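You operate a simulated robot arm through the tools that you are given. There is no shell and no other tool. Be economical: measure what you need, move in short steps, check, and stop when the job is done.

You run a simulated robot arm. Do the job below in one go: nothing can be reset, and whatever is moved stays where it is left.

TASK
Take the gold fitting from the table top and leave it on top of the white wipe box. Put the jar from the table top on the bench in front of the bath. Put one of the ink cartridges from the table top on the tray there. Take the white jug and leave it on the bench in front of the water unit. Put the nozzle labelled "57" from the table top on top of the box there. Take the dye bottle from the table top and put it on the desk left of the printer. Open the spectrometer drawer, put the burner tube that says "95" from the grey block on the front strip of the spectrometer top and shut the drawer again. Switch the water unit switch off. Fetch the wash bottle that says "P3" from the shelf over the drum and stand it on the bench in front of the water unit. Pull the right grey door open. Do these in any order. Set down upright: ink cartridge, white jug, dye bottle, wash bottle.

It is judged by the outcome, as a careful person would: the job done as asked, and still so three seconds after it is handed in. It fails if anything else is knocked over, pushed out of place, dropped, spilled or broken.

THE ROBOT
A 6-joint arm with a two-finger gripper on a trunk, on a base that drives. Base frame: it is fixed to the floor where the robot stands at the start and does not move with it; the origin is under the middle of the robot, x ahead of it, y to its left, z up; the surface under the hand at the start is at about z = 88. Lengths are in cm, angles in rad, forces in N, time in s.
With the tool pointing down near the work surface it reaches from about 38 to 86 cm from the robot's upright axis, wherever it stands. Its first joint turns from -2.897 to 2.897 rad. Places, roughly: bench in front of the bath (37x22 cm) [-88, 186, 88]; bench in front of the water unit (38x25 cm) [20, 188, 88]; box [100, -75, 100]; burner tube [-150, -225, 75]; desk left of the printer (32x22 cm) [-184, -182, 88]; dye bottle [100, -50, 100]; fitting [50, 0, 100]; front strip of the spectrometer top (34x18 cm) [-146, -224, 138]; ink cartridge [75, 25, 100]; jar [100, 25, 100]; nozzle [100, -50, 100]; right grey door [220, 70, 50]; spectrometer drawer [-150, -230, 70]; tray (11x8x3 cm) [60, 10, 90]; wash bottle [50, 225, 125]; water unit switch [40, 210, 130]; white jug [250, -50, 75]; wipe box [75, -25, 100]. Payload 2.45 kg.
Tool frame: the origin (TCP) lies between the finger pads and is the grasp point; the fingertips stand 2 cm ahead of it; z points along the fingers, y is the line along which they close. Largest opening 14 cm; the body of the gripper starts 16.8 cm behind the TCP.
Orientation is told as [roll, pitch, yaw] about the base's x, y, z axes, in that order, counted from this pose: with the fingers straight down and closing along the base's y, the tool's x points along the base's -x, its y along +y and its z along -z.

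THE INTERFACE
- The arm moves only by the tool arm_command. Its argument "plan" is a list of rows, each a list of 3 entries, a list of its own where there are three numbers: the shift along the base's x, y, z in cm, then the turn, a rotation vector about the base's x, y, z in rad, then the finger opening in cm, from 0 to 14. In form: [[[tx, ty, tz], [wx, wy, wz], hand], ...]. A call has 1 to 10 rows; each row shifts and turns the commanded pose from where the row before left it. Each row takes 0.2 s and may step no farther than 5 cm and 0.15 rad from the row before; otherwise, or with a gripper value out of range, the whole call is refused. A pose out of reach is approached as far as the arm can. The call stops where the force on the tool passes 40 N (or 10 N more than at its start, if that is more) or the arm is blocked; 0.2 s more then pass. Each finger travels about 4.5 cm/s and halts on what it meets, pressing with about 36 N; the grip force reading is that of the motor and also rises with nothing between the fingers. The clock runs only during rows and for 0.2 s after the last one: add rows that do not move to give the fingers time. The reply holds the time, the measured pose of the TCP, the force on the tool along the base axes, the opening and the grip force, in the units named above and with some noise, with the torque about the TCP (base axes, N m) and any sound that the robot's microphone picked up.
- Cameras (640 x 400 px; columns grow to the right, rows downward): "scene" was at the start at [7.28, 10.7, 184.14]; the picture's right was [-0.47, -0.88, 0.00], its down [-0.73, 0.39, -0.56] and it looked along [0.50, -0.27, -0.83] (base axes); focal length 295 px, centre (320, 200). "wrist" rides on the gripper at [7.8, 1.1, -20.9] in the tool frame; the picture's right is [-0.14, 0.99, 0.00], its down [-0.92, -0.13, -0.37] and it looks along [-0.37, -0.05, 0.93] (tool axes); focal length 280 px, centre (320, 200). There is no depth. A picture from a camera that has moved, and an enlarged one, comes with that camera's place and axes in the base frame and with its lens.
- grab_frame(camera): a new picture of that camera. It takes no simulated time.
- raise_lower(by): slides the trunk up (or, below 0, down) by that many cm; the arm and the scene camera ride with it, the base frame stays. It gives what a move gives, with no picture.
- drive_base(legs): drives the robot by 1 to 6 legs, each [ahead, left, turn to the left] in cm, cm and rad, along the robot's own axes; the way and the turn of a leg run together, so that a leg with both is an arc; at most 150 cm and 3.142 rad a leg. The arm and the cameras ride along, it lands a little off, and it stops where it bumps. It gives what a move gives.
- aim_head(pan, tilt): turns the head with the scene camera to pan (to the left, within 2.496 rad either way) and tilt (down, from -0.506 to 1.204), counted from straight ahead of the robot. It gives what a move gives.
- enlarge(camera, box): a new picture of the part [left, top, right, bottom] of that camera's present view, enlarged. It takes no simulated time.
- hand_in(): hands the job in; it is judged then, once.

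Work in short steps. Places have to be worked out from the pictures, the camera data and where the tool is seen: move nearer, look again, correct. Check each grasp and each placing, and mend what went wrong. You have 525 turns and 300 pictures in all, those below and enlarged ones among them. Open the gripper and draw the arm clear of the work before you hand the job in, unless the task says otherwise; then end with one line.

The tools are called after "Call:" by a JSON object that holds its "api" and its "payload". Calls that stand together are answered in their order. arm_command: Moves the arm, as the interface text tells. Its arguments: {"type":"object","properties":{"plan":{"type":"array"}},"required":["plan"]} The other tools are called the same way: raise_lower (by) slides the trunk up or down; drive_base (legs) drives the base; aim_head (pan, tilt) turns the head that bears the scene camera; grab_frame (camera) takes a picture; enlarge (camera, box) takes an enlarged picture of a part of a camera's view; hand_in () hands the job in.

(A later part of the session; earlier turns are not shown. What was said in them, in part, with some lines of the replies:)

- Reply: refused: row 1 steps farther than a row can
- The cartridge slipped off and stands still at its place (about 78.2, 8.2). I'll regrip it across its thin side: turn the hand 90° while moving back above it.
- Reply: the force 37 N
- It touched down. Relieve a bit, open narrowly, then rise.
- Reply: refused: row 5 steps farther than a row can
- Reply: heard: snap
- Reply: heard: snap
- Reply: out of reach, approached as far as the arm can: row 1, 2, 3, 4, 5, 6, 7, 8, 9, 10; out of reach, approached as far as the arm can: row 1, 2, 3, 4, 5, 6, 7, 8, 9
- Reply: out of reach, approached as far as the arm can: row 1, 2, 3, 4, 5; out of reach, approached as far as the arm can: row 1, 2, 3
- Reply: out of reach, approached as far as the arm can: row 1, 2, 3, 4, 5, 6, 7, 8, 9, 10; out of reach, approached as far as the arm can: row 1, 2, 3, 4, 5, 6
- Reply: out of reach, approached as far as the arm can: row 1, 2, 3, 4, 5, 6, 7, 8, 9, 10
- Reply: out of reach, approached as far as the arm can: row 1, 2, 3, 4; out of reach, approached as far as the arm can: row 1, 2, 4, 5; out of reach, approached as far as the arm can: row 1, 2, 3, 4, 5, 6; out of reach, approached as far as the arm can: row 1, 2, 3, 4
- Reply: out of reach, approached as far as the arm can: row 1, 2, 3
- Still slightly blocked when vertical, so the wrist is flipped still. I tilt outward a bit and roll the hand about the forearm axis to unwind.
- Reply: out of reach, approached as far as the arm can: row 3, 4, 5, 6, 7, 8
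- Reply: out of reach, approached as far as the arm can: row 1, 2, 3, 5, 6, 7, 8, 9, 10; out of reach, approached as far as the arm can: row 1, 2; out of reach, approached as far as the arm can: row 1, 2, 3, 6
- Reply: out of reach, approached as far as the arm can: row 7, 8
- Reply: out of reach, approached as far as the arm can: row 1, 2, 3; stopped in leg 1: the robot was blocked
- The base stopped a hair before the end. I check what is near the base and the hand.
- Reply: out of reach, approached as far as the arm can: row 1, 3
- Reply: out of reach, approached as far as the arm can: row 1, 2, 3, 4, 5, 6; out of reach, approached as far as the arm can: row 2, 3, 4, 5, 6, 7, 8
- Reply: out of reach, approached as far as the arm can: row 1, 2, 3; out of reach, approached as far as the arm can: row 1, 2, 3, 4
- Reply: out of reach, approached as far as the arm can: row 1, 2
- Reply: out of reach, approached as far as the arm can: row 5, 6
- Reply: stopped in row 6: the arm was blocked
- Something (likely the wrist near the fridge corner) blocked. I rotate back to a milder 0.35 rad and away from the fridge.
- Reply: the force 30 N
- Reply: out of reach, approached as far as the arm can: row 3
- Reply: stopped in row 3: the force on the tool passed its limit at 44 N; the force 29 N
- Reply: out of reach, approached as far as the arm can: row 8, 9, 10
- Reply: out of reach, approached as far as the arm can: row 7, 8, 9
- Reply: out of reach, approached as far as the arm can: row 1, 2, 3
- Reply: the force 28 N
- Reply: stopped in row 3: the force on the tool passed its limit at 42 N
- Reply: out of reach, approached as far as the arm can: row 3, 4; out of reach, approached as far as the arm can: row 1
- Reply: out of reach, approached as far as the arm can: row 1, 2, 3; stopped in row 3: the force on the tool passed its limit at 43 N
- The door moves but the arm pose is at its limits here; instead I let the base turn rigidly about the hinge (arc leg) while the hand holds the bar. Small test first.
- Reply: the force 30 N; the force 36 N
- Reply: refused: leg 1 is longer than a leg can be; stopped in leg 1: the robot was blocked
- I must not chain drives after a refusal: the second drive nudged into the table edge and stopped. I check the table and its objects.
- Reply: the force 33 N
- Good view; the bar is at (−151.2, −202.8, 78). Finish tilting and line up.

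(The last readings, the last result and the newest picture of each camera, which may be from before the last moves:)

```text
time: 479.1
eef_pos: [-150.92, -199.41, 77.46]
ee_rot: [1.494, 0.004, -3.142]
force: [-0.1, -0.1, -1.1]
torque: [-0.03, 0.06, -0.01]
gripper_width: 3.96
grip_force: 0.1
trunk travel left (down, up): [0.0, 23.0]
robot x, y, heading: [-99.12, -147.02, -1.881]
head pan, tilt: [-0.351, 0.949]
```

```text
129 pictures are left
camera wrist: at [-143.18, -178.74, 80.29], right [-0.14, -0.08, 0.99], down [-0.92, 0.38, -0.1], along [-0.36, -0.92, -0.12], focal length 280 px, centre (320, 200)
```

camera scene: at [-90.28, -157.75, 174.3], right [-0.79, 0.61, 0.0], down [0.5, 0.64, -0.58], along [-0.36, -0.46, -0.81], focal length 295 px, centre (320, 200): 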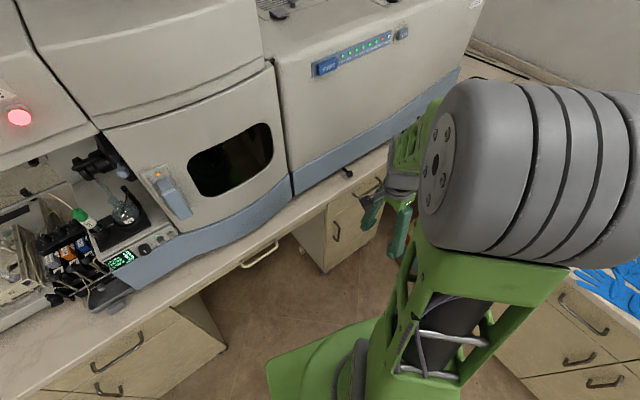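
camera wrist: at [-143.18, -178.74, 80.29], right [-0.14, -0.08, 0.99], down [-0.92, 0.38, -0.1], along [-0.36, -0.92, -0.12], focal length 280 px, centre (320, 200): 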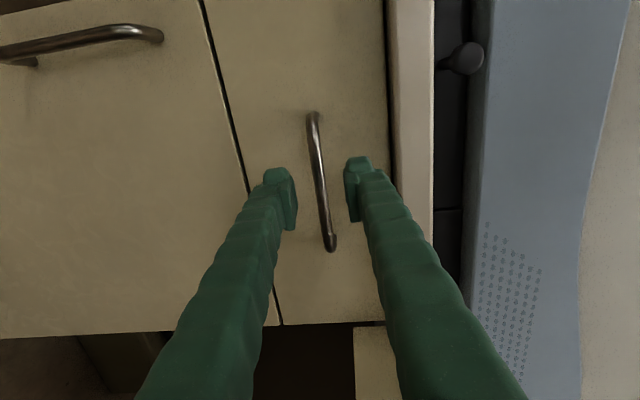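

Call:
{"api": "arm_command", "payload": {"plan": [[[0, -2, 0], [0, 0, 0], 4], [[0, -1.3, 0], [0, 0, 0], 4], [[0, 0, 0], [0, 0, 0], 2], [[0, 0, 0], [0, 0, 0], 0], [[0, 0, 0], [0, 0, 0], 0], [[0, 0, 0], [0, 0, 0], 0]]}}

Call:
{"api": "grab_frame", "payload": {"camera": "wrist"}}

```text
time: 480.4
eef_pos: [-151.21, -202.63, 77.13]
ee_rot: [1.483, 0.007, -3.142]
force: [0.1, 1.8, -36.1]
torque: [0.36, 0.87, -0.26]
gripper_width: 1.03
grip_force: 37.8
trunk travel left (down, up): [0.0, 23.0]
robot x, y, heading: [-98.62, -147.06, -1.883]
head pan, tilt: [-0.351, 0.949]
```

```text
128 pictures are left
camera wrist: at [-143.36, -181.98, 80.25], right [-0.14, -0.09, 0.99], down [-0.92, 0.38, -0.1], along [-0.36, -0.92, -0.13], focal length 280 px, centre (320, 200)
```

wrist: 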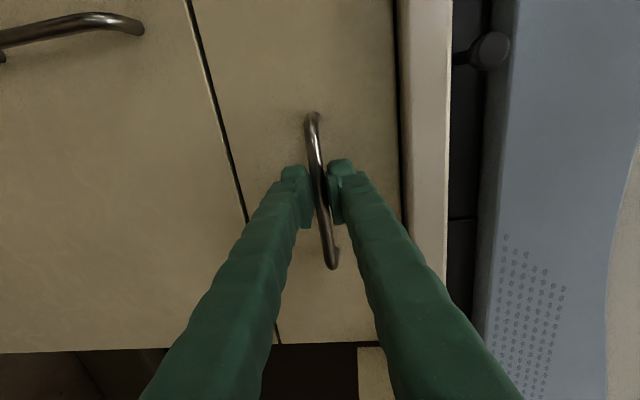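

Gripped. Relieve the vertical load slightly and pull by driving the base +y, a first 6 cm.

Call:
{"api": "arm_command", "payload": {"plan": [[[0, 0, -0.3], [0, 0, 0], 0]]}}

Call:
{"api": "drive_base", "payload": {"legs": [[-5.7, -1.85, 0]]}}

Call:
{"api": "grab_frame", "payload": {"camera": "wrist"}}

```text
time: 480.9
eef_pos: [-151.01, -202.61, 77.28]
ee_rot: [1.487, 0.004, -3.141]
force: [2.0, -0.7, -30.8]
torque: [0.27, 0.83, 0.01]
gripper_width: 1.02
grip_force: 37.7
trunk travel left (down, up): [0.0, 23.0]
robot x, y, heading: [-98.66, -147.1, -1.881]
head pan, tilt: [-0.351, 0.949]
```

```text
time: 481.8
eef_pos: [-151.15, -196.71, 77.06]
ee_rot: [1.487, 0.006, -3.142]
force: [2.6, 1.1, -29.2]
torque: [0.32, 0.79, 0.39]
gripper_width: 1.08
grip_force: 38.0
trunk travel left (down, up): [0.0, 23.0]
robot x, y, heading: [-98.76, -140.93, -1.884]
head pan, tilt: [-0.351, 0.949]
```

```text
127 pictures are left
camera wrist: at [-143.36, -175.95, 80.14], right [-0.14, -0.08, 0.99], down [-0.92, 0.38, -0.1], along [-0.36, -0.92, -0.13], focal length 280 px, centre (320, 200)
```

wrist: 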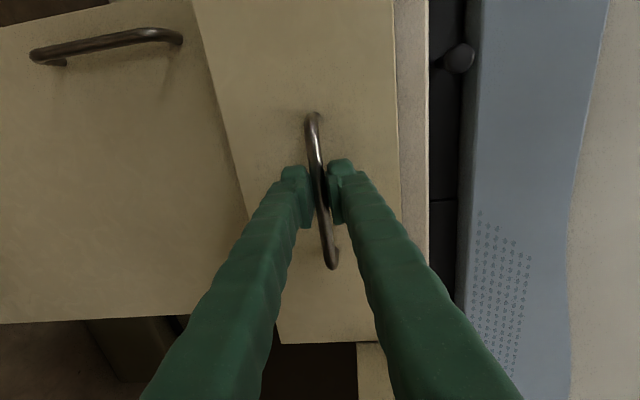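

The drawer slides out. Pull another 24 cm.

Call:
{"api": "drive_base", "payload": {"legs": [[-22.8, -7.4, 0]]}}

Call:
{"api": "grab_frame", "payload": {"camera": "scene"}}

```text
time: 483.6
eef_pos: [-151.01, -172.27, 77.23]
ee_rot: [1.487, 0.004, 3.14]
force: [-10.3, 0.1, -17.4]
torque: [0.17, 0.83, -0.04]
gripper_width: 1.05
grip_force: 37.6
trunk travel left (down, up): [0.0, 23.0]
robot x, y, heading: [-98.64, -116.63, -1.883]
head pan, tilt: [-0.351, 0.949]
```

```text
126 pictures are left
camera scene: at [-90.36, -127.62, 174.29], right [-0.79, 0.61, 0.0], down [0.5, 0.64, -0.58], along [-0.36, -0.46, -0.81], focal length 295 px, centre (320, 200)
```

scene: 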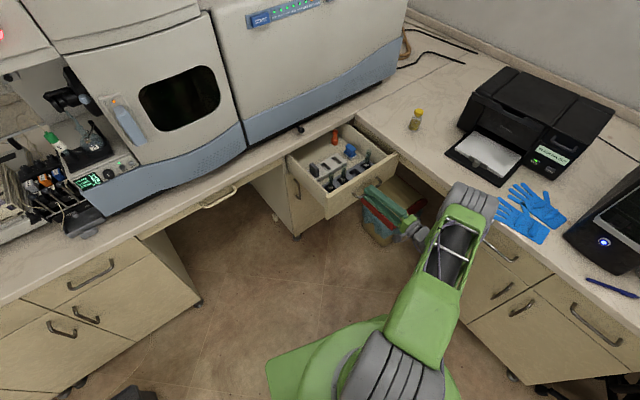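

Call:
{"api": "enlarge", "payload": {"camera": "scene", "box": [270, 100, 410, 230]}}

```text
3.08 times, centred on (340, 165) of scene
camera zoom: at [-90.36, -127.62, 174.29], right [-0.79, 0.61, 0.0], down [0.5, 0.64, -0.58], along [-0.36, -0.46, -0.81], focal length 908 px, centre (258, 308)
```

zoom: 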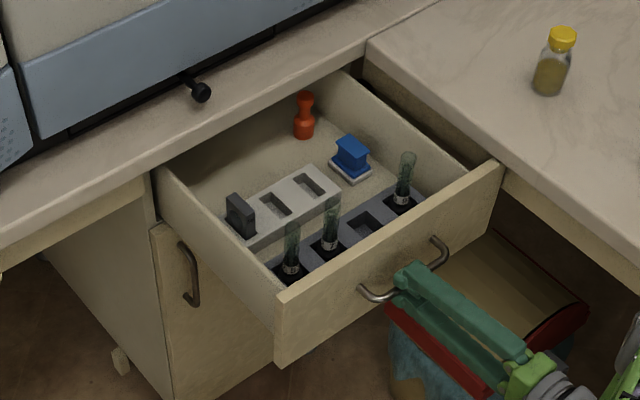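

Drawer open 30 cm; the dark-grey block near the front holds three burner tubes. Release the handle and back off.

Call:
{"api": "arm_command", "payload": {"plan": [[[0, 0, 0], [0, 0, 0], 3], [[0, 0, 0], [0, 0, 0], 4], [[0, 3, 0.2], [0, 0, 0], 4], [[0, 4, 0.5], [0, 0, 0], 4], [[0, 1, 2], [0.149, 0, 0], 4], [[0, 0, 3], [0.149, 0, 0], 4], [[0, 0, 4], [0.149, 0, 0], 4], [[0, 0, 4], [0.149, 0, 0], 4], [[0, 0, 4], [0.149, 0, 0], 4], [[0, 0, 4], [0.149, 0, 0], 4]]}}

Call:
{"api": "arm_command", "payload": {"plan": [[[0, 0, 3], [0.149, 0, 0], 5], [[0, 0, 2], [0.149, 0, 0], 6], [[0, 0, 2], [0.149, 0, 0], 7], [[0, 0, 0], [0.149, 0, 0], 7]]}}

Call:
{"api": "grab_frame", "payload": {"camera": "wrist"}}

```text
time: 485.8
eef_pos: [-150.97, -164.44, 99.24]
ee_rot: [0.593, 0.0, 3.138]
force: [-0.5, 0.1, 0.4]
torque: [0.0, 0.02, -0.03]
gripper_width: 3.98
grip_force: 0.1
trunk travel left (down, up): [0.0, 23.0]
robot x, y, heading: [-98.41, -116.86, -1.884]
head pan, tilt: [-0.351, 0.949]
```

```text
time: 486.8
eef_pos: [-151.06, -164.23, 106.25]
ee_rot: [-0.006, -0.003, 3.136]
force: [0.8, 0.2, 1.2]
torque: [0.04, 0.02, -0.02]
gripper_width: 6.98
grip_force: 0.1
trunk travel left (down, up): [0.0, 23.0]
robot x, y, heading: [-98.74, -116.71, -1.878]
head pan, tilt: [-0.351, 0.949]
```

```text
124 pictures are left
camera wrist: at [-143.31, -165.48, 127.12], right [-0.14, -0.99, -0.01], down [-0.92, 0.13, 0.37], along [-0.37, 0.06, -0.93], focal length 280 px, centre (320, 200)
```

wrist: 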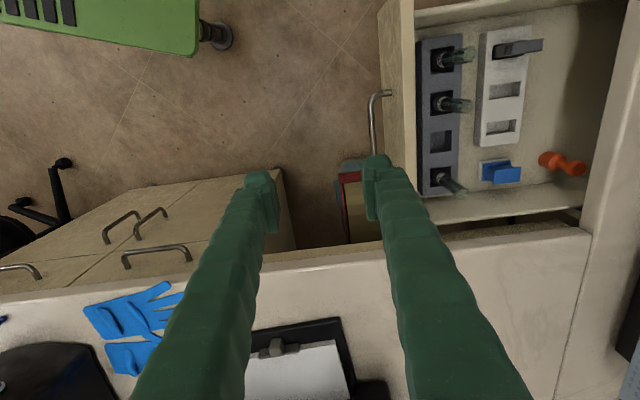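

Call:
{"api": "enlarge", "payload": {"camera": "wrist", "box": [400, 20, 600, 220]}}

Call:
{"api": "enlarge", "payload": {"camera": "scene", "box": [315, 140, 380, 200]}}

```text
2.00 times, centred on (500, 120) of wrist
camera zoom: at [-143.31, -165.48, 127.12], right [-0.14, -0.99, -0.01], down [-0.92, 0.13, 0.37], along [-0.37, 0.06, -0.93], focal length 561 px, centre (-40, 360)
```

zoom: 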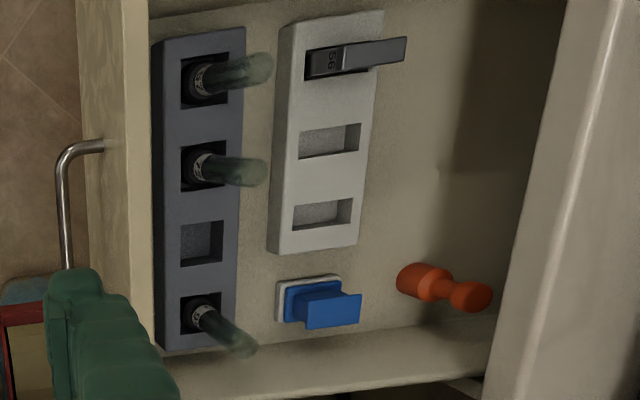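

```text
6.67 times, centred on (348, 170) of scene
camera zoom: at [-90.17, -127.56, 174.28], right [-0.79, 0.61, 0.0], down [0.5, 0.64, -0.58], along [-0.36, -0.46, -0.81], focal length 1967 px, centre (137, 400)
```

zoom: 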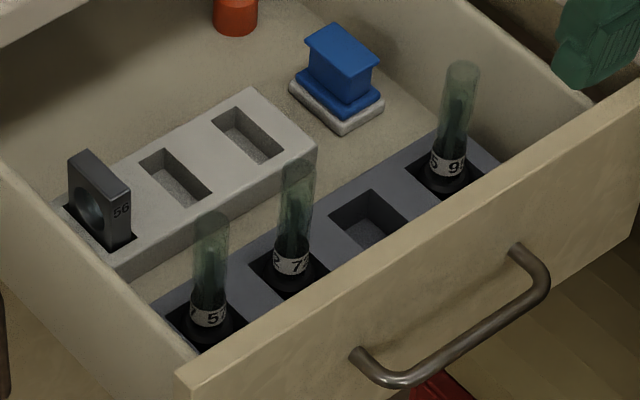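

Call:
{"api": "enlarge", "payload": {"camera": "scene", "box": [354, 148, 370, 164]}}

Call:
{"api": "enlarge", "payload": {"camera": "wrist", "box": [420, 160, 480, 210]}}

```text
16.00 times, centred on (362, 156) of scene
camera zoom: at [-90.17, -127.56, 174.28], right [-0.79, 0.61, 0.0], down [0.5, 0.64, -0.58], along [-0.36, -0.46, -0.81], focal length 4722 px, centre (-352, 904)
```

zoom: 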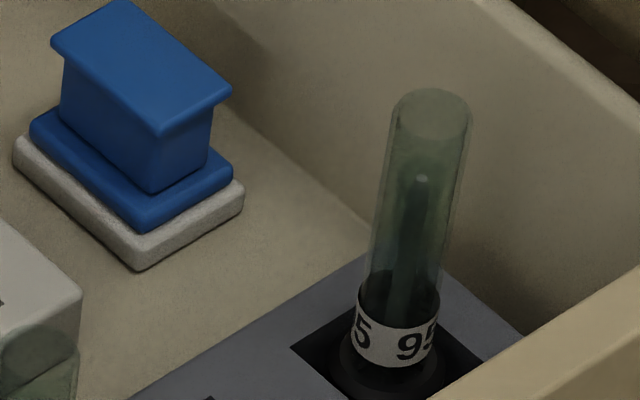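

```text
8.00 times, centred on (450, 185) of wrist
camera zoom: at [-143.31, -165.48, 127.12], right [-0.14, -0.99, -0.01], down [-0.92, 0.13, 0.37], along [-0.37, 0.06, -0.93], focal length 2243 px, centre (-720, 320)
```

zoom: 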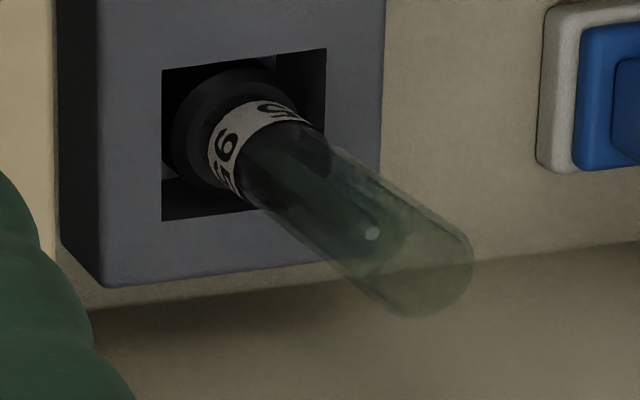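

The right-most tube reads 95; it stands at about (−162.3, −186), top z≈85, collar z≈76. Drive closer (staying off the drawer).

Call:
{"api": "drive_base", "payload": {"legs": [[24, -6.3, 0]]}}

Call:
{"api": "grab_frame", "payload": {"camera": "wrist"}}

```text
time: 488.6
eef_pos: [-163.8, -185.37, 106.23]
ee_rot: [-0.005, 0.0, -3.138]
force: [0.8, 0.3, -0.5]
torque: [0.01, 0.0, -0.03]
gripper_width: 7.01
grip_force: 0.1
trunk travel left (down, up): [0.0, 23.0]
robot x, y, heading: [-112.15, -137.55, -1.877]
head pan, tilt: [-0.351, 0.949]
```

```text
119 pictures are left
camera wrist: at [-156.07, -186.59, 127.09], right [-0.13, -0.99, 0.0], down [-0.92, 0.12, 0.37], along [-0.37, 0.05, -0.93], focal length 280 px, centre (320, 200)
```

wrist: 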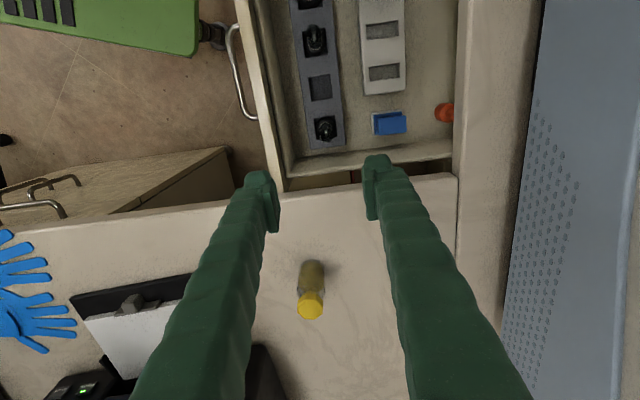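

Tube 95 is at about (−161.8, −186.5). Align and descend partway.

Call:
{"api": "arm_command", "payload": {"plan": [[[2, -1.1, -3], [0, 0, 0], 7], [[0, 0, -4], [0, 0, 0], 7], [[0, 0, -4], [0, 0, 0], 7], [[0, 0, 0], [0, 0, 0], 6]]}}

Call:
{"api": "enlarge", "payload": {"camera": "wrist", "box": [220, 80, 420, 240]}}

```text
time: 489.6
eef_pos: [-161.72, -186.76, 94.96]
ee_rot: [-0.004, -0.001, -3.139]
force: [0.2, 0.0, -0.2]
torque: [-0.01, -0.03, 0.01]
gripper_width: 6.01
grip_force: 0.0
trunk travel left (down, up): [0.0, 23.0]
robot x, y, heading: [-111.73, -137.38, -1.872]
head pan, tilt: [-0.351, 0.949]
```

```text
2.50 times, centred on (320, 160) of wrist
camera zoom: at [-153.89, -187.85, 115.89], right [-0.13, -0.99, 0.0], down [-0.92, 0.12, 0.37], along [-0.37, 0.05, -0.93], focal length 701 px, centre (320, 300)
```

zoom: 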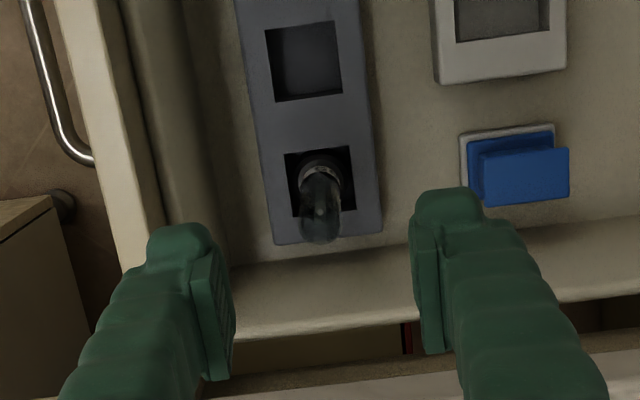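

Aligned. Descend to z≈79.5 and close on the tube.

Call:
{"api": "arm_command", "payload": {"plan": [[[-0.4, 0, -4], [0, 0, 0], 6], [[0, 0, -4], [0, 0, 0], 6], [[0, 0, -4], [0, 0, 0], 6], [[0, 0, -3.4], [0, 0, 0], 6], [[0, 0, 0], [0, 0, 0], 6]]}}

Call:
{"api": "enlarge", "payload": {"camera": "wrist", "box": [220, 80, 420, 240]}}

```text
time: 490.8
eef_pos: [-162.32, -186.84, 80.08]
ee_rot: [-0.003, 0.001, -3.138]
force: [-0.4, -0.1, 0.0]
torque: [-0.01, 0.02, 0.0]
gripper_width: 5.99
grip_force: 0.1
trunk travel left (down, up): [0.0, 23.0]
robot x, y, heading: [-111.27, -137.14, -1.879]
head pan, tilt: [-0.351, 0.949]
```

```text
2.50 times, centred on (320, 160) of wrist
camera zoom: at [-154.48, -187.92, 100.98], right [-0.13, -0.99, 0.0], down [-0.92, 0.12, 0.37], along [-0.37, 0.05, -0.93], focal length 701 px, centre (320, 300)
```

zoom: 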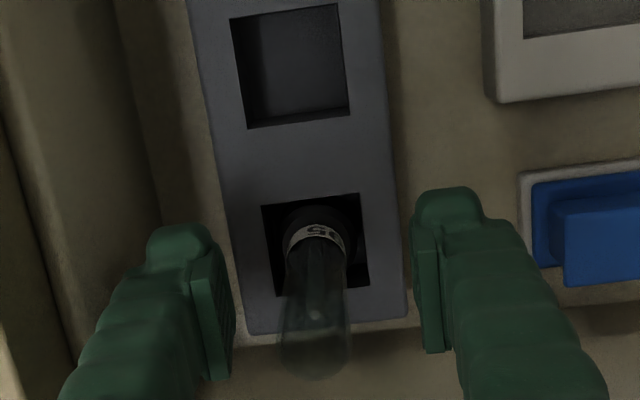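

Close on it and lift slowly.

Call:
{"api": "arm_command", "payload": {"plan": [[[0, 0, -0.8], [0, 0, 0], 5], [[0, 0, 0], [0, 0, 0], 3.5], [[0, 0, 0], [0, 0, 0], 2], [[0, 0, 0], [0, 0, 0], 0], [[0, 0, 0], [0, 0, 0], 0], [[0, 0, 0], [0, 0, 0], 0]]}}

Call:
{"api": "arm_command", "payload": {"plan": [[[0, 0, 0.6], [0, 0, 0], 0], [[0, 0, 1.2], [0, 0, 0], 0], [[0, 0, 2], [0, 0, 0], 0], [[0, 0, 3], [0, 0, 0], 0], [[0, 0, 4], [0, 0, 0], 0], [[0, 0, 4], [0, 0, 0], 0], [[0, 0, 4], [0, 0, 0], 0], [[0, 0, 0], [0, 0, 0], 0]]}}

Call:
{"api": "enlarge", "payload": {"camera": "wrist", "box": [220, 80, 420, 240]}}

```text
time: 492.2
eef_pos: [-162.28, -186.7, 79.16]
ee_rot: [-0.003, 0.0, -3.139]
force: [-0.5, -0.1, -0.1]
torque: [0.0, 0.03, -0.02]
gripper_width: 2.03
grip_force: 25.4
trunk travel left (down, up): [0.0, 23.0]
robot x, y, heading: [-111.99, -137.42, -1.873]
head pan, tilt: [-0.351, 0.949]
```

```text
time: 494.0
eef_pos: [-162.29, -186.65, 97.87]
ee_rot: [-0.004, 0.0, -3.139]
force: [-0.5, 0.7, 0.0]
torque: [-0.02, -0.02, -0.01]
gripper_width: 2.02
grip_force: 24.9
trunk travel left (down, up): [0.0, 23.0]
robot x, y, heading: [-112.3, -137.17, -1.877]
head pan, tilt: [-0.351, 0.949]
```

```text
2.50 times, centred on (320, 160) of wrist
camera zoom: at [-154.54, -187.85, 118.73], right [-0.13, -0.99, 0.0], down [-0.92, 0.12, 0.37], along [-0.37, 0.05, -0.93], focal length 701 px, centre (320, 300)
```

zoom: 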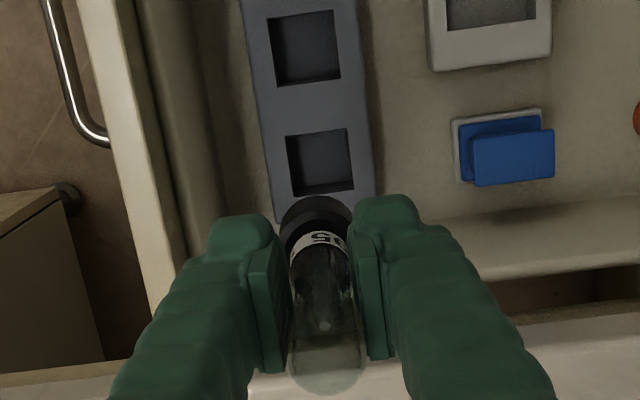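

Tube 95 is out (2.0 cm grip). Raise the trunk and lift the hand high.

Call:
{"api": "raise_lower", "payload": {"by": 22}}

Call:
{"api": "arm_command", "payload": {"plan": [[[1, 1, 4], [0, 0, 0], 0], [[2, 2, 4], [0, 0, 0], 0], [[2, 2, 4], [0, 0, 0], 0], [[2, 2, 4], [0, 0, 0], 0], [[2, 2, 4], [0, 0, 0], 0], [[2, 1, 4], [0, 0, 0], 0], [[1, 0, 3], [0, 0, 0], 0]]}}

Call:
{"api": "drive_base", "payload": {"legs": [[-3.6, 11.4, 0]]}}

Call:
{"api": "aim_head", "payload": {"pan": -0.1, "tilt": 0.6}}

Call:
{"api": "grab_frame", "payload": {"camera": "scene"}}

```text
time: 496.4
eef_pos: [-162.34, -186.64, 119.64]
ee_rot: [-0.003, 0.0, -3.139]
force: [0.6, -0.3, -1.3]
torque: [-0.04, 0.03, -0.04]
gripper_width: 2.02
grip_force: 25.1
trunk travel left (down, up): [-22.0, 1.0]
robot x, y, heading: [-111.72, -137.72, -1.876]
head pan, tilt: [-0.351, 0.949]
```

```text
time: 497.9
eef_pos: [-150.2, -176.59, 146.61]
ee_rot: [-0.002, 0.001, -3.138]
force: [0.7, 1.4, 0.0]
torque: [-0.03, -0.03, -0.03]
gripper_width: 2.02
grip_force: 25.0
trunk travel left (down, up): [-22.0, 1.0]
robot x, y, heading: [-111.72, -137.48, -1.875]
head pan, tilt: [-0.351, 0.949]
```

```text
time: 499.6
eef_pos: [-138.04, -176.97, 146.76]
ee_rot: [-0.003, -0.003, -3.131]
force: [0.2, 0.7, -0.4]
torque: [0.0, 0.03, -0.01]
gripper_width: 2.03
grip_force: 25.1
trunk travel left (down, up): [-22.0, 1.0]
robot x, y, heading: [-99.6, -137.54, -1.873]
head pan, tilt: [-0.351, 0.949]
```

```text
time: 500.5
eef_pos: [-138.06, -176.88, 146.67]
ee_rot: [-0.003, -0.001, -3.132]
force: [0.1, 0.4, -0.6]
torque: [0.01, 0.01, 0.0]
gripper_width: 2.0
grip_force: 24.9
trunk travel left (down, up): [-22.0, 1.0]
robot x, y, heading: [-99.51, -137.06, -1.866]
head pan, tilt: [-0.099, 0.6]
```

```text
115 pictures are left
camera scene: at [-90.02, -150.6, 199.13], right [-0.92, 0.39, 0.0], down [0.22, 0.52, -0.82], along [-0.32, -0.76, -0.57], focal length 295 px, centre (320, 200)
```

scene: 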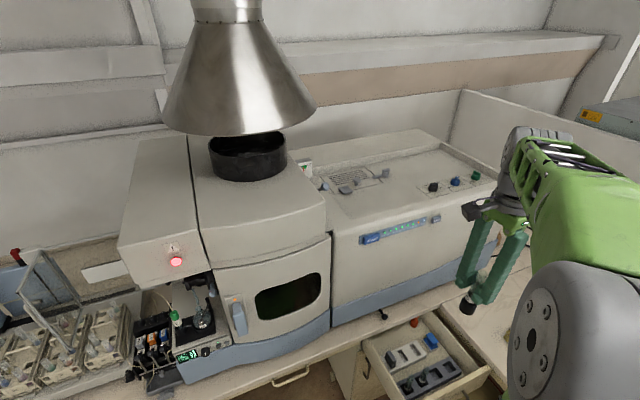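

Call:
{"api": "enlarge", "payload": {"camera": "scene", "box": [290, 120, 510, 260]}}

```text
2.86 times, centred on (400, 190) of scene
camera zoom: at [-90.02, -150.6, 199.13], right [-0.92, 0.39, 0.0], down [0.22, 0.52, -0.82], along [-0.32, -0.76, -0.57], focal length 843 px, centre (91, 229)
```

zoom: 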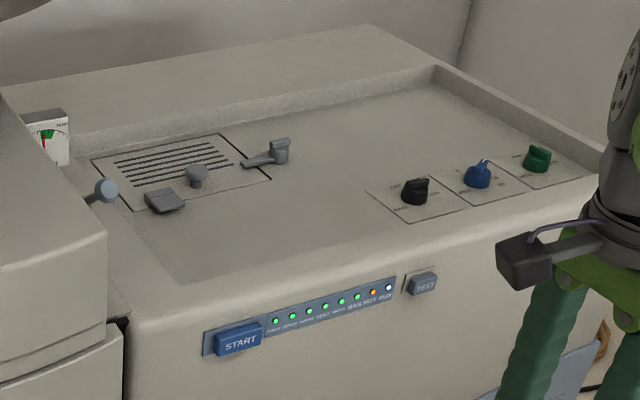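

The flat front area is free around (−142, −222). Raise the hand a bit, then drive 30 cm toward the bench.

Call:
{"api": "arm_command", "payload": {"plan": [[[0, 1, 3], [0, 0, 0], 0], [[0, 1, 3], [0, 0, 0], 0]]}}

Call:
{"api": "drive_base", "payload": {"legs": [[28.7, 8.7, 0]]}}

Call:
{"api": "grab_frame", "payload": {"camera": "wrist"}}

```text
time: 501.1
eef_pos: [-137.78, -175.01, 152.84]
ee_rot: [-0.004, 0.002, -3.133]
force: [0.3, 0.6, -0.5]
torque: [-0.02, 0.0, -0.01]
gripper_width: 2.0
grip_force: 24.5
trunk travel left (down, up): [-22.0, 1.0]
robot x, y, heading: [-99.59, -137.41, -1.869]
head pan, tilt: [-0.099, 0.6]
```

```text
time: 503.1
eef_pos: [-137.31, -204.81, 152.88]
ee_rot: [-0.003, -0.002, -3.127]
force: [-0.1, -0.5, -1.6]
torque: [0.05, -0.02, -0.04]
gripper_width: 2.0
grip_force: 25.2
trunk travel left (down, up): [-22.0, 1.0]
robot x, y, heading: [-99.19, -166.84, -1.868]
head pan, tilt: [-0.099, 0.6]
```

```text
113 pictures are left
camera wrist: at [-129.53, -205.79, 173.73], right [-0.12, -0.99, 0.0], down [-0.92, 0.11, 0.37], along [-0.37, 0.05, -0.93], focal length 280 px, centre (320, 200)
```

wrist: 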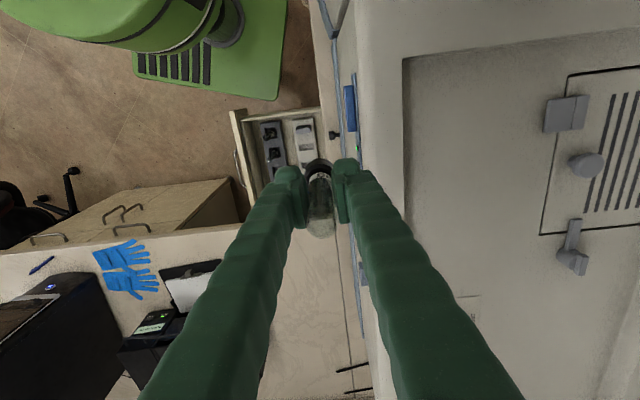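

The front strip (between the panel line at y≈−215 and the hatch at −234) is clear. Move over it at (−142, −223).

Call:
{"api": "arm_command", "payload": {"plan": [[[-1, -3.8, -0.5], [0, 0, 0], 0], [[-1, -3.8, -0.5], [0, 0, 0], 0], [[-1, -3.8, -0.5], [0, 0, 0], 0], [[-1, -3.6, -0.5], [0, 0, 0], 0], [[-0.7, -3.2, -0.5], [0, 0, 0], 0], [[0, 0, 0], [0, 0, 0], 0]]}}

Call:
{"api": "grab_frame", "payload": {"camera": "wrist"}}

```text
time: 504.5
eef_pos: [-141.78, -222.54, 150.37]
ee_rot: [-0.001, -0.004, -3.127]
force: [0.8, -0.2, -0.6]
torque: [-0.1, 0.04, 0.01]
gripper_width: 2.02
grip_force: 24.7
trunk travel left (down, up): [-22.0, 1.0]
robot x, y, heading: [-99.16, -167.13, -1.864]
head pan, tilt: [-0.099, 0.6]
```

```text
112 pictures are left
camera wrist: at [-133.98, -223.75, 171.4], right [-0.12, -0.99, 0.0], down [-0.92, 0.11, 0.37], along [-0.37, 0.05, -0.93], focal length 280 px, centre (320, 200)
```

wrist: 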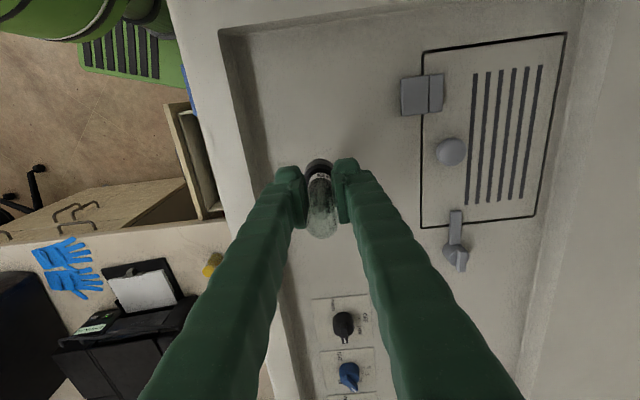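

Well placed. Lower gently.

Call:
{"api": "arm_command", "payload": {"plan": [[[0, 0, -2], [0, 0, 0], 0], [[0, 0, -1.5], [0, 0, 0], 0], [[0, 0, -0.5], [0, 0, 0], 0], [[0, 0, -0.4], [0, 0, 0], 0], [[0, 0, -0.4], [0, 0, 0], 0], [[0, 0, -0.4], [0, 0, 0], 0], [[0, 0, -0.4], [0, 0, 0], 0], [[0, 0, -0.4], [0, 0, 0], 0]]}}

Call:
{"api": "enlarge", "payload": {"camera": "wrist", "box": [240, 100, 400, 260]}}

```text
time: 506.3
eef_pos: [-141.92, -222.66, 144.44]
ee_rot: [-0.002, 0.0, -3.127]
force: [-1.9, 0.7, 18.9]
torque: [-0.04, 0.18, 0.0]
gripper_width: 2.04
grip_force: 25.4
trunk travel left (down, up): [-22.0, 1.0]
robot x, y, heading: [-99.22, -166.91, -1.864]
head pan, tilt: [-0.099, 0.6]
```

```text
2.50 times, centred on (320, 180) of wrist
camera zoom: at [-134.09, -223.67, 165.35], right [-0.12, -0.99, 0.0], down [-0.92, 0.12, 0.37], along [-0.37, 0.05, -0.93], focal length 701 px, centre (320, 250)
```

zoom: 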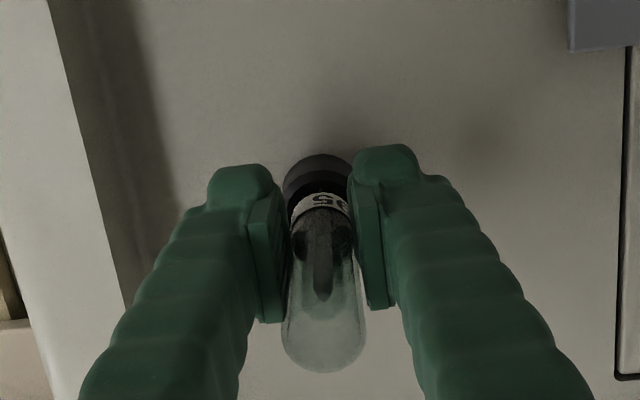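

Contact at z≈144.4. Relieve a touch, open gently, and rise.

Call:
{"api": "arm_command", "payload": {"plan": [[[0, 0, 0.15], [0, 0, 0], 0], [[0, 0, 0], [0, 0, 0], 2.4], [[0, 0, 0], [0, 0, 0], 3.2], [[0, 0, 0], [0, 0, 0], 4.2], [[0, 0, 0], [0, 0, 0], 4.6], [[0, 0, 2], [0, 0, 0], 4.6], [[0, 0, 3], [0, 0, 0], 5], [[0, 0, 3], [0, 0, 0], 5]]}}

Call:
{"api": "grab_frame", "payload": {"camera": "wrist"}}

```text
time: 508.1
eef_pos: [-141.83, -222.77, 152.6]
ee_rot: [-0.003, 0.0, -3.127]
force: [-0.1, 0.0, -0.3]
torque: [0.01, 0.0, 0.02]
gripper_width: 5.0
grip_force: 0.0
trunk travel left (down, up): [-22.0, 1.0]
robot x, y, heading: [-99.67, -166.88, -1.867]
head pan, tilt: [-0.099, 0.6]
```

```text
110 pictures are left
camera wrist: at [-134.06, -223.8, 173.51], right [-0.12, -0.99, 0.0], down [-0.92, 0.11, 0.37], along [-0.37, 0.05, -0.93], focal length 280 px, centre (320, 200)
```

wrist: 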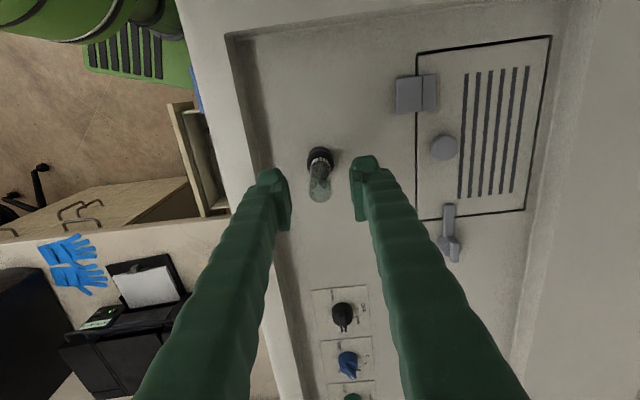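

The tube stands upright. Rise above it, then drive straight back.

Call:
{"api": "arm_command", "payload": {"plan": [[[0, 0, 3], [0, 0, 0], 5], [[0, 0, 3], [0, 0, 0], 5], [[0, 0, 0], [0, 0, 0], 5]]}}

Call:
{"api": "enlarge", "payload": {"camera": "scene", "box": [290, 80, 600, 300]}}

```text
time: 508.9
eef_pos: [-141.62, -222.28, 158.06]
ee_rot: [-0.001, -0.003, -3.127]
force: [0.8, 0.3, 0.2]
torque: [0.05, -0.02, 0.02]
gripper_width: 5.02
grip_force: 0.1
out of reach, approached as far as the arm can: row 2
trunk travel left (down, up): [-22.0, 1.0]
robot x, y, heading: [-99.15, -167.05, -1.865]
head pan, tilt: [-0.099, 0.6]
```

```text
1.82 times, centred on (445, 190) of scene
camera zoom: at [-89.67, -179.98, 199.14], right [-0.92, 0.38, 0.0], down [0.22, 0.52, -0.82], along [-0.32, -0.76, -0.57], focal length 536 px, centre (93, 218)
```

zoom: 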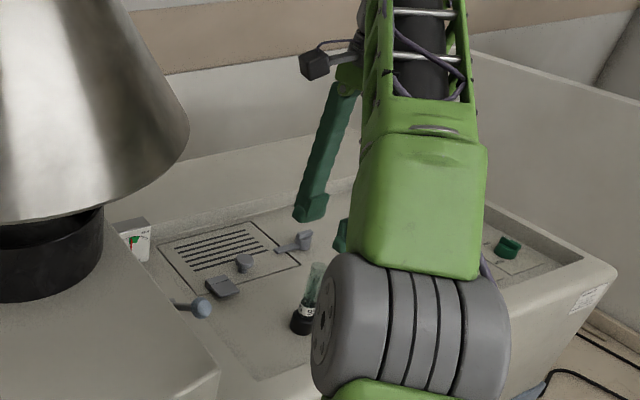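

Clear above the tube. Drive straight back 50 cm.

Call:
{"api": "drive_base", "payload": {"legs": [[-47.9, -14.6, 0]]}}

Call:
{"api": "arm_command", "payload": {"plan": [[[1, 3, -4], [0, 0, 0], 4], [[1, 3, -4], [0, 0, 0], 2], [[1, 3, -4], [0, 0, 0], 0], [[1, 1, -4.5], [0, 0, 0], 0]]}}

```text
time: 511.8
eef_pos: [-141.87, -172.65, 158.02]
ee_rot: [-0.001, -0.002, -3.128]
force: [0.0, 0.6, 1.2]
torque: [-0.01, 0.0, -0.01]
gripper_width: 5.02
grip_force: 0.1
trunk travel left (down, up): [-22.0, 1.0]
robot x, y, heading: [-99.86, -117.31, -1.864]
head pan, tilt: [-0.099, 0.6]
```

```text
refused: row 1 steps farther than a row can; nothing moved
```

Call:
{"api": "arm_command", "payload": {"plan": [[[0.5, 2.5, -4], [0, 0, 0], 4], [[0.5, 2.5, -4], [0, 0, 0], 2], [[0.5, 2.5, -4], [0, 0, 0], 0], [[0.5, 1, -4], [0, 0, 0], 0]]}}

Call:
{"api": "raise_lower", "payload": {"by": -22}}

Call:
{"api": "grab_frame", "payload": {"camera": "wrist"}}

```text
time: 512.8
eef_pos: [-140.04, -164.62, 142.05]
ee_rot: [-0.001, -0.004, -3.127]
force: [0.0, 0.1, -0.1]
torque: [0.02, -0.03, 0.01]
gripper_width: 0.02
grip_force: 22.4
trunk travel left (down, up): [-22.0, 1.0]
robot x, y, heading: [-99.45, -117.46, -1.869]
head pan, tilt: [-0.099, 0.6]
```

```text
time: 515.1
eef_pos: [-139.89, -164.41, 120.32]
ee_rot: [-0.002, -0.004, -3.129]
force: [-0.1, 0.3, 0.1]
torque: [-0.01, 0.01, -0.04]
gripper_width: 0.0
grip_force: 29.6
trunk travel left (down, up): [0.0, 23.0]
robot x, y, heading: [-99.48, -117.09, -1.868]
head pan, tilt: [-0.099, 0.6]
```

```text
108 pictures are left
camera wrist: at [-132.11, -165.39, 141.03], right [-0.12, -0.99, 0.0], down [-0.92, 0.11, 0.37], along [-0.37, 0.05, -0.93], focal length 280 px, centre (320, 200)
```

wrist: 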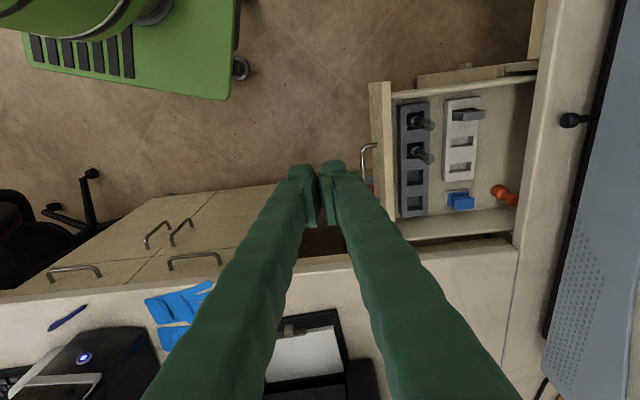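

The remaining tubes stand. To shut the drawer, I tilt the closed fingers horizontal toward −y at panel height, beside the handle.

Call:
{"api": "arm_command", "payload": {"plan": [[[0, 1, -3.5], [-0.149, 0, 0], 0], [[0, 1, -3.5], [-0.149, 0, 0], 0], [[0, 1, -4], [-0.149, 0, 0], 0], [[0, 1, -4], [-0.149, 0, 0], 0], [[0, 0, -4.5], [-0.149, 0, 0], 0], [[0, 0, -4.5], [-0.149, 0, 0], 0], [[0.3, 0, -4.5], [-0.149, 0, 0], 0], [[0.3, 0, -4.5], [-0.149, 0, 0], 0], [[0.3, 0, -4.5], [-0.149, 0, 0], 0], [[0.3, 0, -4.3], [-0.149, 0, 0], 0]]}}

Call:
{"api": "grab_frame", "payload": {"camera": "wrist"}}

```text
time: 517.3
eef_pos: [-138.7, -160.33, 78.28]
ee_rot: [1.493, -0.017, 3.138]
force: [0.3, 0.0, 0.5]
torque: [0.02, 0.0, -0.04]
gripper_width: 0.01
grip_force: 29.3
trunk travel left (down, up): [0.0, 23.0]
robot x, y, heading: [-99.54, -117.16, -1.866]
head pan, tilt: [-0.099, 0.6]
```

```text
107 pictures are left
camera wrist: at [-130.86, -139.58, 80.87], right [-0.12, -0.08, 0.99], down [-0.92, 0.38, -0.08], along [-0.37, -0.92, -0.12], focal length 280 px, centre (320, 200)
```

wrist: 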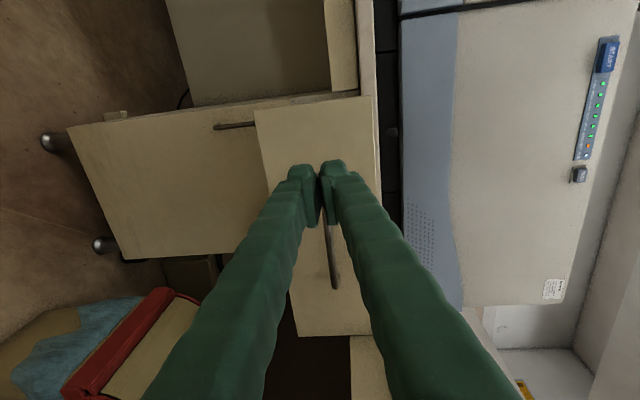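

Aim is on the panel. Approach to near contact by base.

Call:
{"api": "drive_base", "payload": {"legs": [[12.4, 3.8, 0]]}}

Call:
{"api": "arm_command", "payload": {"plan": [[[0, -0.5, 0], [0, 0, 0], 0], [[0, -0.5, 0], [0, 0, 0], 0], [[0, -0.5, 0], [0, 0, 0], 0], [[0, -0.5, 0], [0, 0, 0], 0], [[0, -1, 0], [0, 0, 0], 0], [[0, -1, 0], [0, 0, 0], 0]]}}

Call:
{"api": "grab_frame", "payload": {"camera": "wrist"}}

```text
time: 518.6
eef_pos: [-138.54, -173.36, 78.31]
ee_rot: [1.491, -0.014, -3.142]
force: [-0.8, -0.3, -0.1]
torque: [-0.03, -0.01, 0.02]
gripper_width: 0.0
grip_force: 29.7
trunk travel left (down, up): [0.0, 23.0]
robot x, y, heading: [-99.5, -130.12, -1.854]
head pan, tilt: [-0.099, 0.6]
```

```text
time: 520.0
eef_pos: [-138.5, -177.37, 78.24]
ee_rot: [1.489, -0.015, -3.139]
force: [0.2, -0.4, -0.1]
torque: [0.03, -0.02, 0.01]
gripper_width: 0.0
grip_force: 29.1
trunk travel left (down, up): [0.0, 23.0]
robot x, y, heading: [-99.46, -130.12, -1.87]
head pan, tilt: [-0.099, 0.6]
```

```text
106 pictures are left
camera wrist: at [-130.69, -156.56, 80.97], right [-0.12, -0.08, 0.99], down [-0.92, 0.38, -0.08], along [-0.37, -0.92, -0.12], focal length 280 px, centre (320, 200)
```

wrist: 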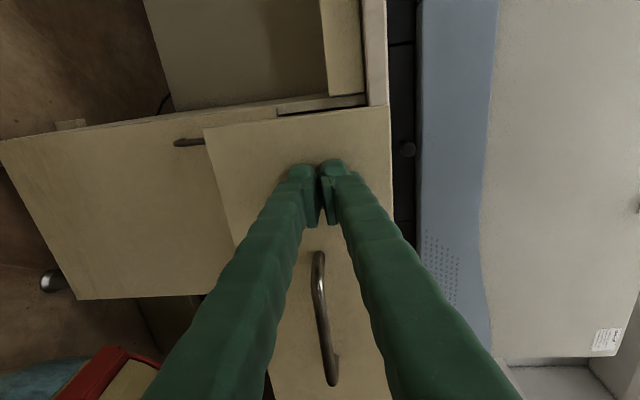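

It is in contact and the drawer slides. Continue pushing by base in short legs.

Call:
{"api": "drive_base", "payload": {"legs": [[8.6, 2.6, 0], [8.6, 2.6, 0]]}}

Call:
{"api": "grab_frame", "payload": {"camera": "wrist"}}

```text
time: 521.8
eef_pos: [-138.48, -195.56, 78.35]
ee_rot: [1.491, -0.014, -3.136]
force: [0.7, -0.4, 0.2]
torque: [-0.01, 0.01, 0.02]
gripper_width: 0.0
grip_force: 29.4
trunk travel left (down, up): [0.0, 23.0]
robot x, y, heading: [-99.72, -148.54, -1.856]
head pan, tilt: [-0.099, 0.6]
```

```text
105 pictures are left
camera wrist: at [-130.75, -174.7, 80.96], right [-0.12, -0.08, 0.99], down [-0.92, 0.37, -0.08], along [-0.36, -0.92, -0.12], focal length 280 px, centre (320, 200)
```

wrist: 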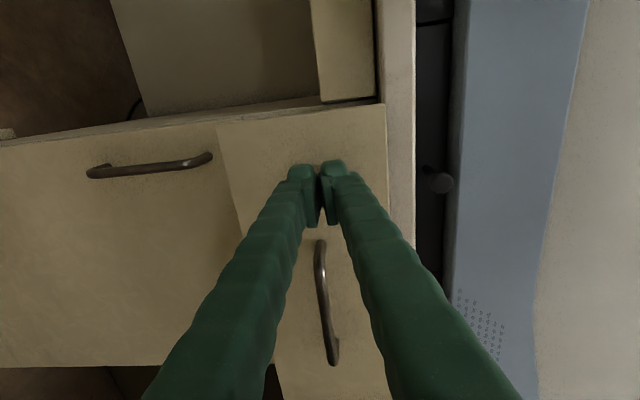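

About 8 cm to go. Finish with the arm in small steps.

Call:
{"api": "arm_command", "payload": {"plan": [[[0, -1.5, 0], [0, 0, 0], 0], [[0, -1.5, 0], [0, 0, 0], 0], [[0, -1.5, 0], [0, 0, 0], 0], [[0, -1, 0], [0, 0, 0], 0], [[0, -1, 0], [0, 0, 0], 0], [[0, -0.7, 0], [0, 0, 0], 0], [[0, -0.7, 0], [0, 0, 0], 0], [[0, -0.5, 0], [0, 0, 0], 0], [[0, -0.5, 0], [0, 0, 0], 0], [[0, -0.5, 0], [0, 0, 0], 0]]}}

Call:
{"api": "grab_frame", "payload": {"camera": "wrist"}}

```text
time: 524.0
eef_pos: [-138.46, -204.77, 78.18]
ee_rot: [1.49, -0.015, -3.138]
force: [0.7, 0.0, -0.4]
torque: [0.02, -0.01, 0.0]
gripper_width: 0.0
grip_force: 29.3
trunk travel left (down, up): [0.0, 23.0]
robot x, y, heading: [-99.64, -148.5, -1.856]
head pan, tilt: [-0.099, 0.6]
```

```text
104 pictures are left
camera wrist: at [-130.73, -184.02, 80.89], right [-0.12, -0.08, 0.99], down [-0.92, 0.37, -0.08], along [-0.36, -0.92, -0.12], focal length 280 px, centre (320, 200)
```

wrist: 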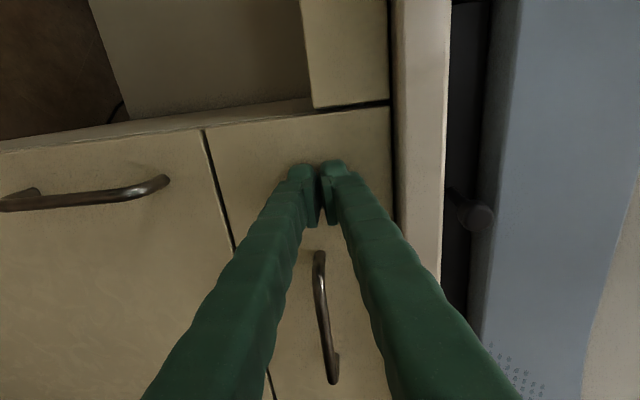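

Call:
{"api": "arm_command", "payload": {"plan": [[[0, -0.4, 0], [0, 0, 0], 0], [[0, -0.4, 0], [0, 0, 0], 0], [[0, -0.4, 0], [0, 0, 0], 0], [[0, -0.4, 0], [0, 0, 0], 0], [[0, -0.4, 0], [0, 0, 0], 0]]}}

Call:
{"api": "grab_frame", "payload": {"camera": "wrist"}}

```text
time: 524.8
eef_pos: [-138.48, -205.21, 78.33]
ee_rot: [1.487, -0.011, -3.139]
force: [3.5, 13.4, 5.5]
torque: [-0.25, -0.06, 0.07]
gripper_width: 0.0
grip_force: 29.3
trunk travel left (down, up): [0.0, 23.0]
robot x, y, heading: [-99.42, -147.82, -1.859]
head pan, tilt: [-0.099, 0.6]
stopped in row 3: the force on the tool passed its limit at 46 N (the readings are from after the stop); the commanded pose is now the measured one
```

```text
103 pictures are left
camera wrist: at [-130.69, -184.51, 80.96], right [-0.13, -0.08, 0.99], down [-0.92, 0.38, -0.09], along [-0.37, -0.92, -0.12], focal length 280 px, centre (320, 200)
```

wrist: 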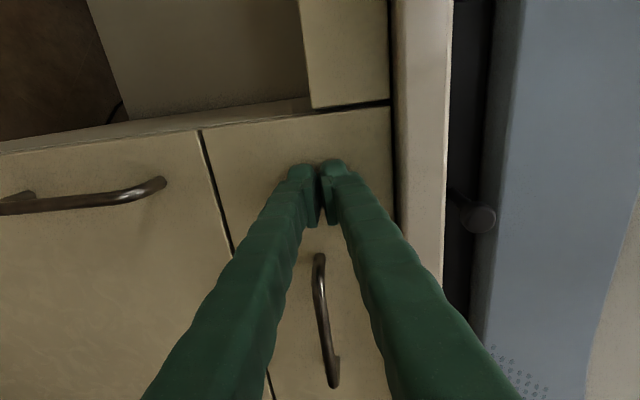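

The drawer hit its stop: shut. Back off and bring the tool upright.

Call:
{"api": "arm_command", "payload": {"plan": [[[0, 3, 0], [0, 0, 0], 0], [[0, 4.5, 0], [0, 0, 0], 0], [[0, 4.5, 0], [0, 0, 0], 0], [[0, 4.5, 0], [0, 0, 0], 0], [[0, 3, 2], [0.149, 0, 0], 0], [[0, 2, 3], [0.149, 0, 0], 0], [[0, 0, 4], [0.149, 0, 0], 0], [[0, 0, 4], [0.149, 0, 0], 0], [[0, 0, 4], [0.149, 0, 0], 0], [[0, 0, 4], [0.149, 0, 0], 0]]}}

Call:
{"api": "arm_command", "payload": {"plan": [[[0, 0, 3], [0.149, 0, 0], 2], [[0, 0, 3], [0.149, 0, 0], 4], [[0, 0, 2], [0.149, 0, 0], 5], [[0, 0, 0], [0.149, 0, 0], 5]]}}

Call:
{"api": "drive_base", "payload": {"legs": [[-30, 0, 0]]}}

Call:
{"api": "raise_lower", "payload": {"by": 14}}

Call:
{"api": "aim_head", "payload": {"pan": -0.2, "tilt": 0.7}}

Call:
{"api": "grab_frame", "payload": {"camera": "scene"}}

```text
time: 527.0
eef_pos: [-138.69, -183.66, 99.03]
ee_rot: [0.591, -0.008, -3.132]
force: [0.2, 0.6, -0.4]
torque: [0.0, 0.03, -0.02]
gripper_width: 0.01
grip_force: 29.4
trunk travel left (down, up): [0.0, 23.0]
robot x, y, heading: [-99.98, -148.35, -1.856]
head pan, tilt: [-0.099, 0.6]
```

```text
time: 528.0
eef_pos: [-138.42, -183.94, 107.04]
ee_rot: [-0.004, 0.0, -3.131]
force: [0.6, 0.2, -1.2]
torque: [0.0, 0.02, 0.0]
gripper_width: 5.0
grip_force: 0.1
trunk travel left (down, up): [0.0, 23.0]
robot x, y, heading: [-99.75, -148.38, -1.858]
head pan, tilt: [-0.099, 0.6]
```

```text
time: 530.0
eef_pos: [-129.81, -154.94, 107.15]
ee_rot: [-0.005, 0.0, -3.128]
force: [-1.0, -0.1, 0.3]
torque: [-0.03, 0.01, 0.0]
gripper_width: 4.99
grip_force: 0.1
trunk travel left (down, up): [0.0, 23.0]
robot x, y, heading: [-91.03, -119.07, -1.859]
head pan, tilt: [-0.099, 0.6]
```

```text
time: 531.7
eef_pos: [-129.83, -154.89, 121.02]
ee_rot: [-0.003, 0.001, -3.126]
force: [-0.4, -0.6, -0.4]
torque: [-0.01, 0.01, 0.0]
gripper_width: 5.04
grip_force: 0.1
trunk travel left (down, up): [-14.0, 9.0]
robot x, y, heading: [-91.0, -119.17, -1.85]
head pan, tilt: [-0.099, 0.6]
```

```text
time: 532.4
eef_pos: [-129.72, -155.03, 121.09]
ee_rot: [-0.004, 0.0, -3.125]
force: [-0.4, 0.6, 0.5]
torque: [-0.04, -0.02, -0.03]
gripper_width: 4.99
grip_force: 0.1
trunk travel left (down, up): [-14.0, 9.0]
robot x, y, heading: [-91.11, -119.34, -1.856]
head pan, tilt: [-0.201, 0.7]
```

```text
102 pictures are left
camera scene: at [-81.87, -131.48, 190.28], right [-0.88, 0.47, 0.0], down [0.3, 0.57, -0.77], along [-0.36, -0.68, -0.64], focal length 295 px, centre (320, 200)
```

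scene: 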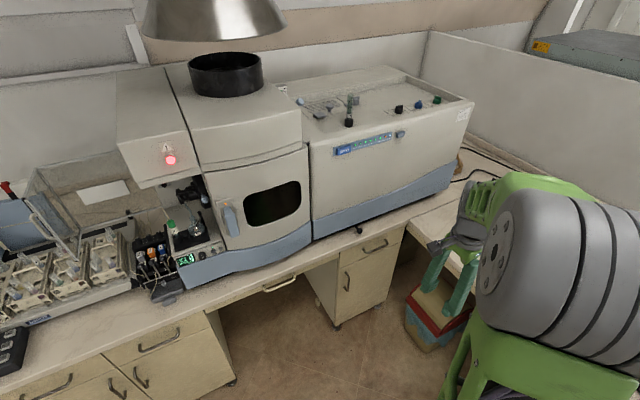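

Drawer shut and tube standing on the spectrometer. A last check of the other places: turn and look at the benches and the table.

Call:
{"api": "drive_base", "payload": {"legs": [[-10, 0, 0], [0, 0, 1.2]]}}

Call:
{"api": "aim_head", "payload": {"pan": 2.0, "tilt": 0.3}}

Call:
{"api": "enlarge", "payload": {"camera": "scene", "box": [120, 100, 520, 350]}}

Call:
{"api": "aim_head", "payload": {"pan": 1.25, "tilt": 0.5}}

Call:
{"api": "enlarge", "payload": {"camera": "scene", "box": [120, 100, 520, 350]}}

```text
time: 536.5
eef_pos: [-68.35, -158.1, 121.11]
ee_rot: [-0.004, 0.0, -1.915]
force: [-0.2, 0.9, 0.4]
torque: [-0.02, 0.01, 0.03]
gripper_width: 5.01
grip_force: 0.0
trunk travel left (down, up): [-14.0, 9.0]
robot x, y, heading: [-88.66, -109.3, -0.641]
head pan, tilt: [-0.201, 0.7]
```

```text
time: 538.6
eef_pos: [-68.35, -158.29, 121.03]
ee_rot: [-0.002, 0.0, -1.915]
force: [-0.7, -0.4, -1.0]
torque: [0.01, -0.01, 0.01]
gripper_width: 5.0
grip_force: 0.2
trunk travel left (down, up): [-14.0, 9.0]
robot x, y, heading: [-88.03, -109.25, -0.645]
head pan, tilt: [2.0, 0.3]
```

```text
1.60 times, centred on (320, 225) of scene
camera zoom: at [-77.02, -89.56, 193.89], right [0.98, -0.21, 0.0], down [-0.06, -0.29, -0.96], along [0.2, 0.93, -0.3], focal length 472 px, centre (320, 160)
```

zoom: 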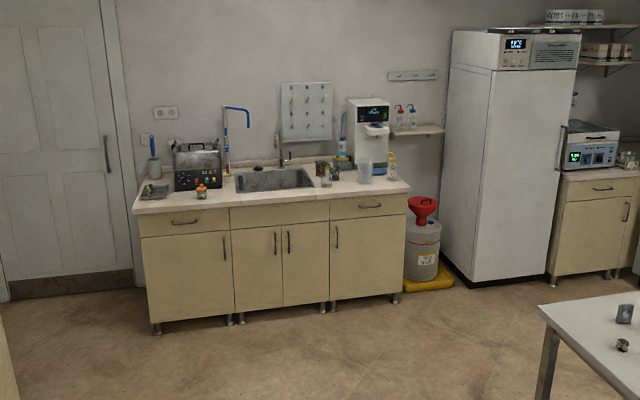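

```text
time: 539.7
eef_pos: [-68.33, -158.15, 121.07]
ee_rot: [-0.005, 0.0, -1.915]
force: [-0.1, -0.1, -0.1]
torque: [0.04, 0.02, -0.03]
gripper_width: 5.0
grip_force: 0.1
trunk travel left (down, up): [-14.0, 9.0]
robot x, y, heading: [-88.17, -109.59, -0.645]
head pan, tilt: [1.25, 0.499]
```

```text
1.60 times, centred on (320, 225) of scene
camera zoom: at [-71.54, -93.5, 192.05], right [0.57, -0.82, 0.0], down [-0.39, -0.27, -0.88], along [0.72, 0.5, -0.48], focal length 472 px, centre (320, 160)
```

zoom: 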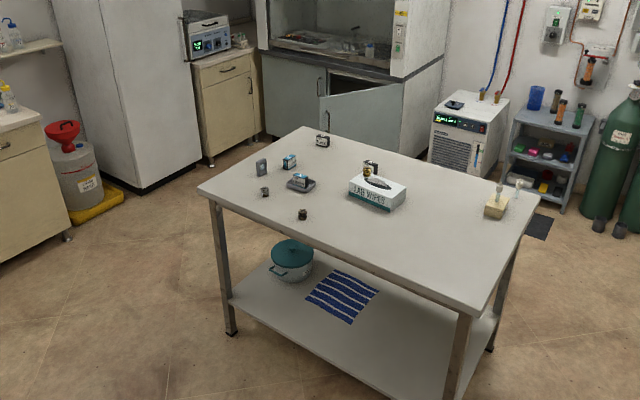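

Everything is in place: jar, jug, P3, tray cartridge, fitting, nozzle, door open. The gripper is open and clear, so I hand in.

Call:
{"api": "hand_in", "payload": {}}

```text
The job is handed in.
```

I finished all ten tasks and handed the job in. In my last pictures everything was in place, and I saw nothing else knocked over or moved. Two mishaps along the way: the jar's lid came off in the first grip and I snapped it back on, and the base once bumped the table edge without moving anything I could see.
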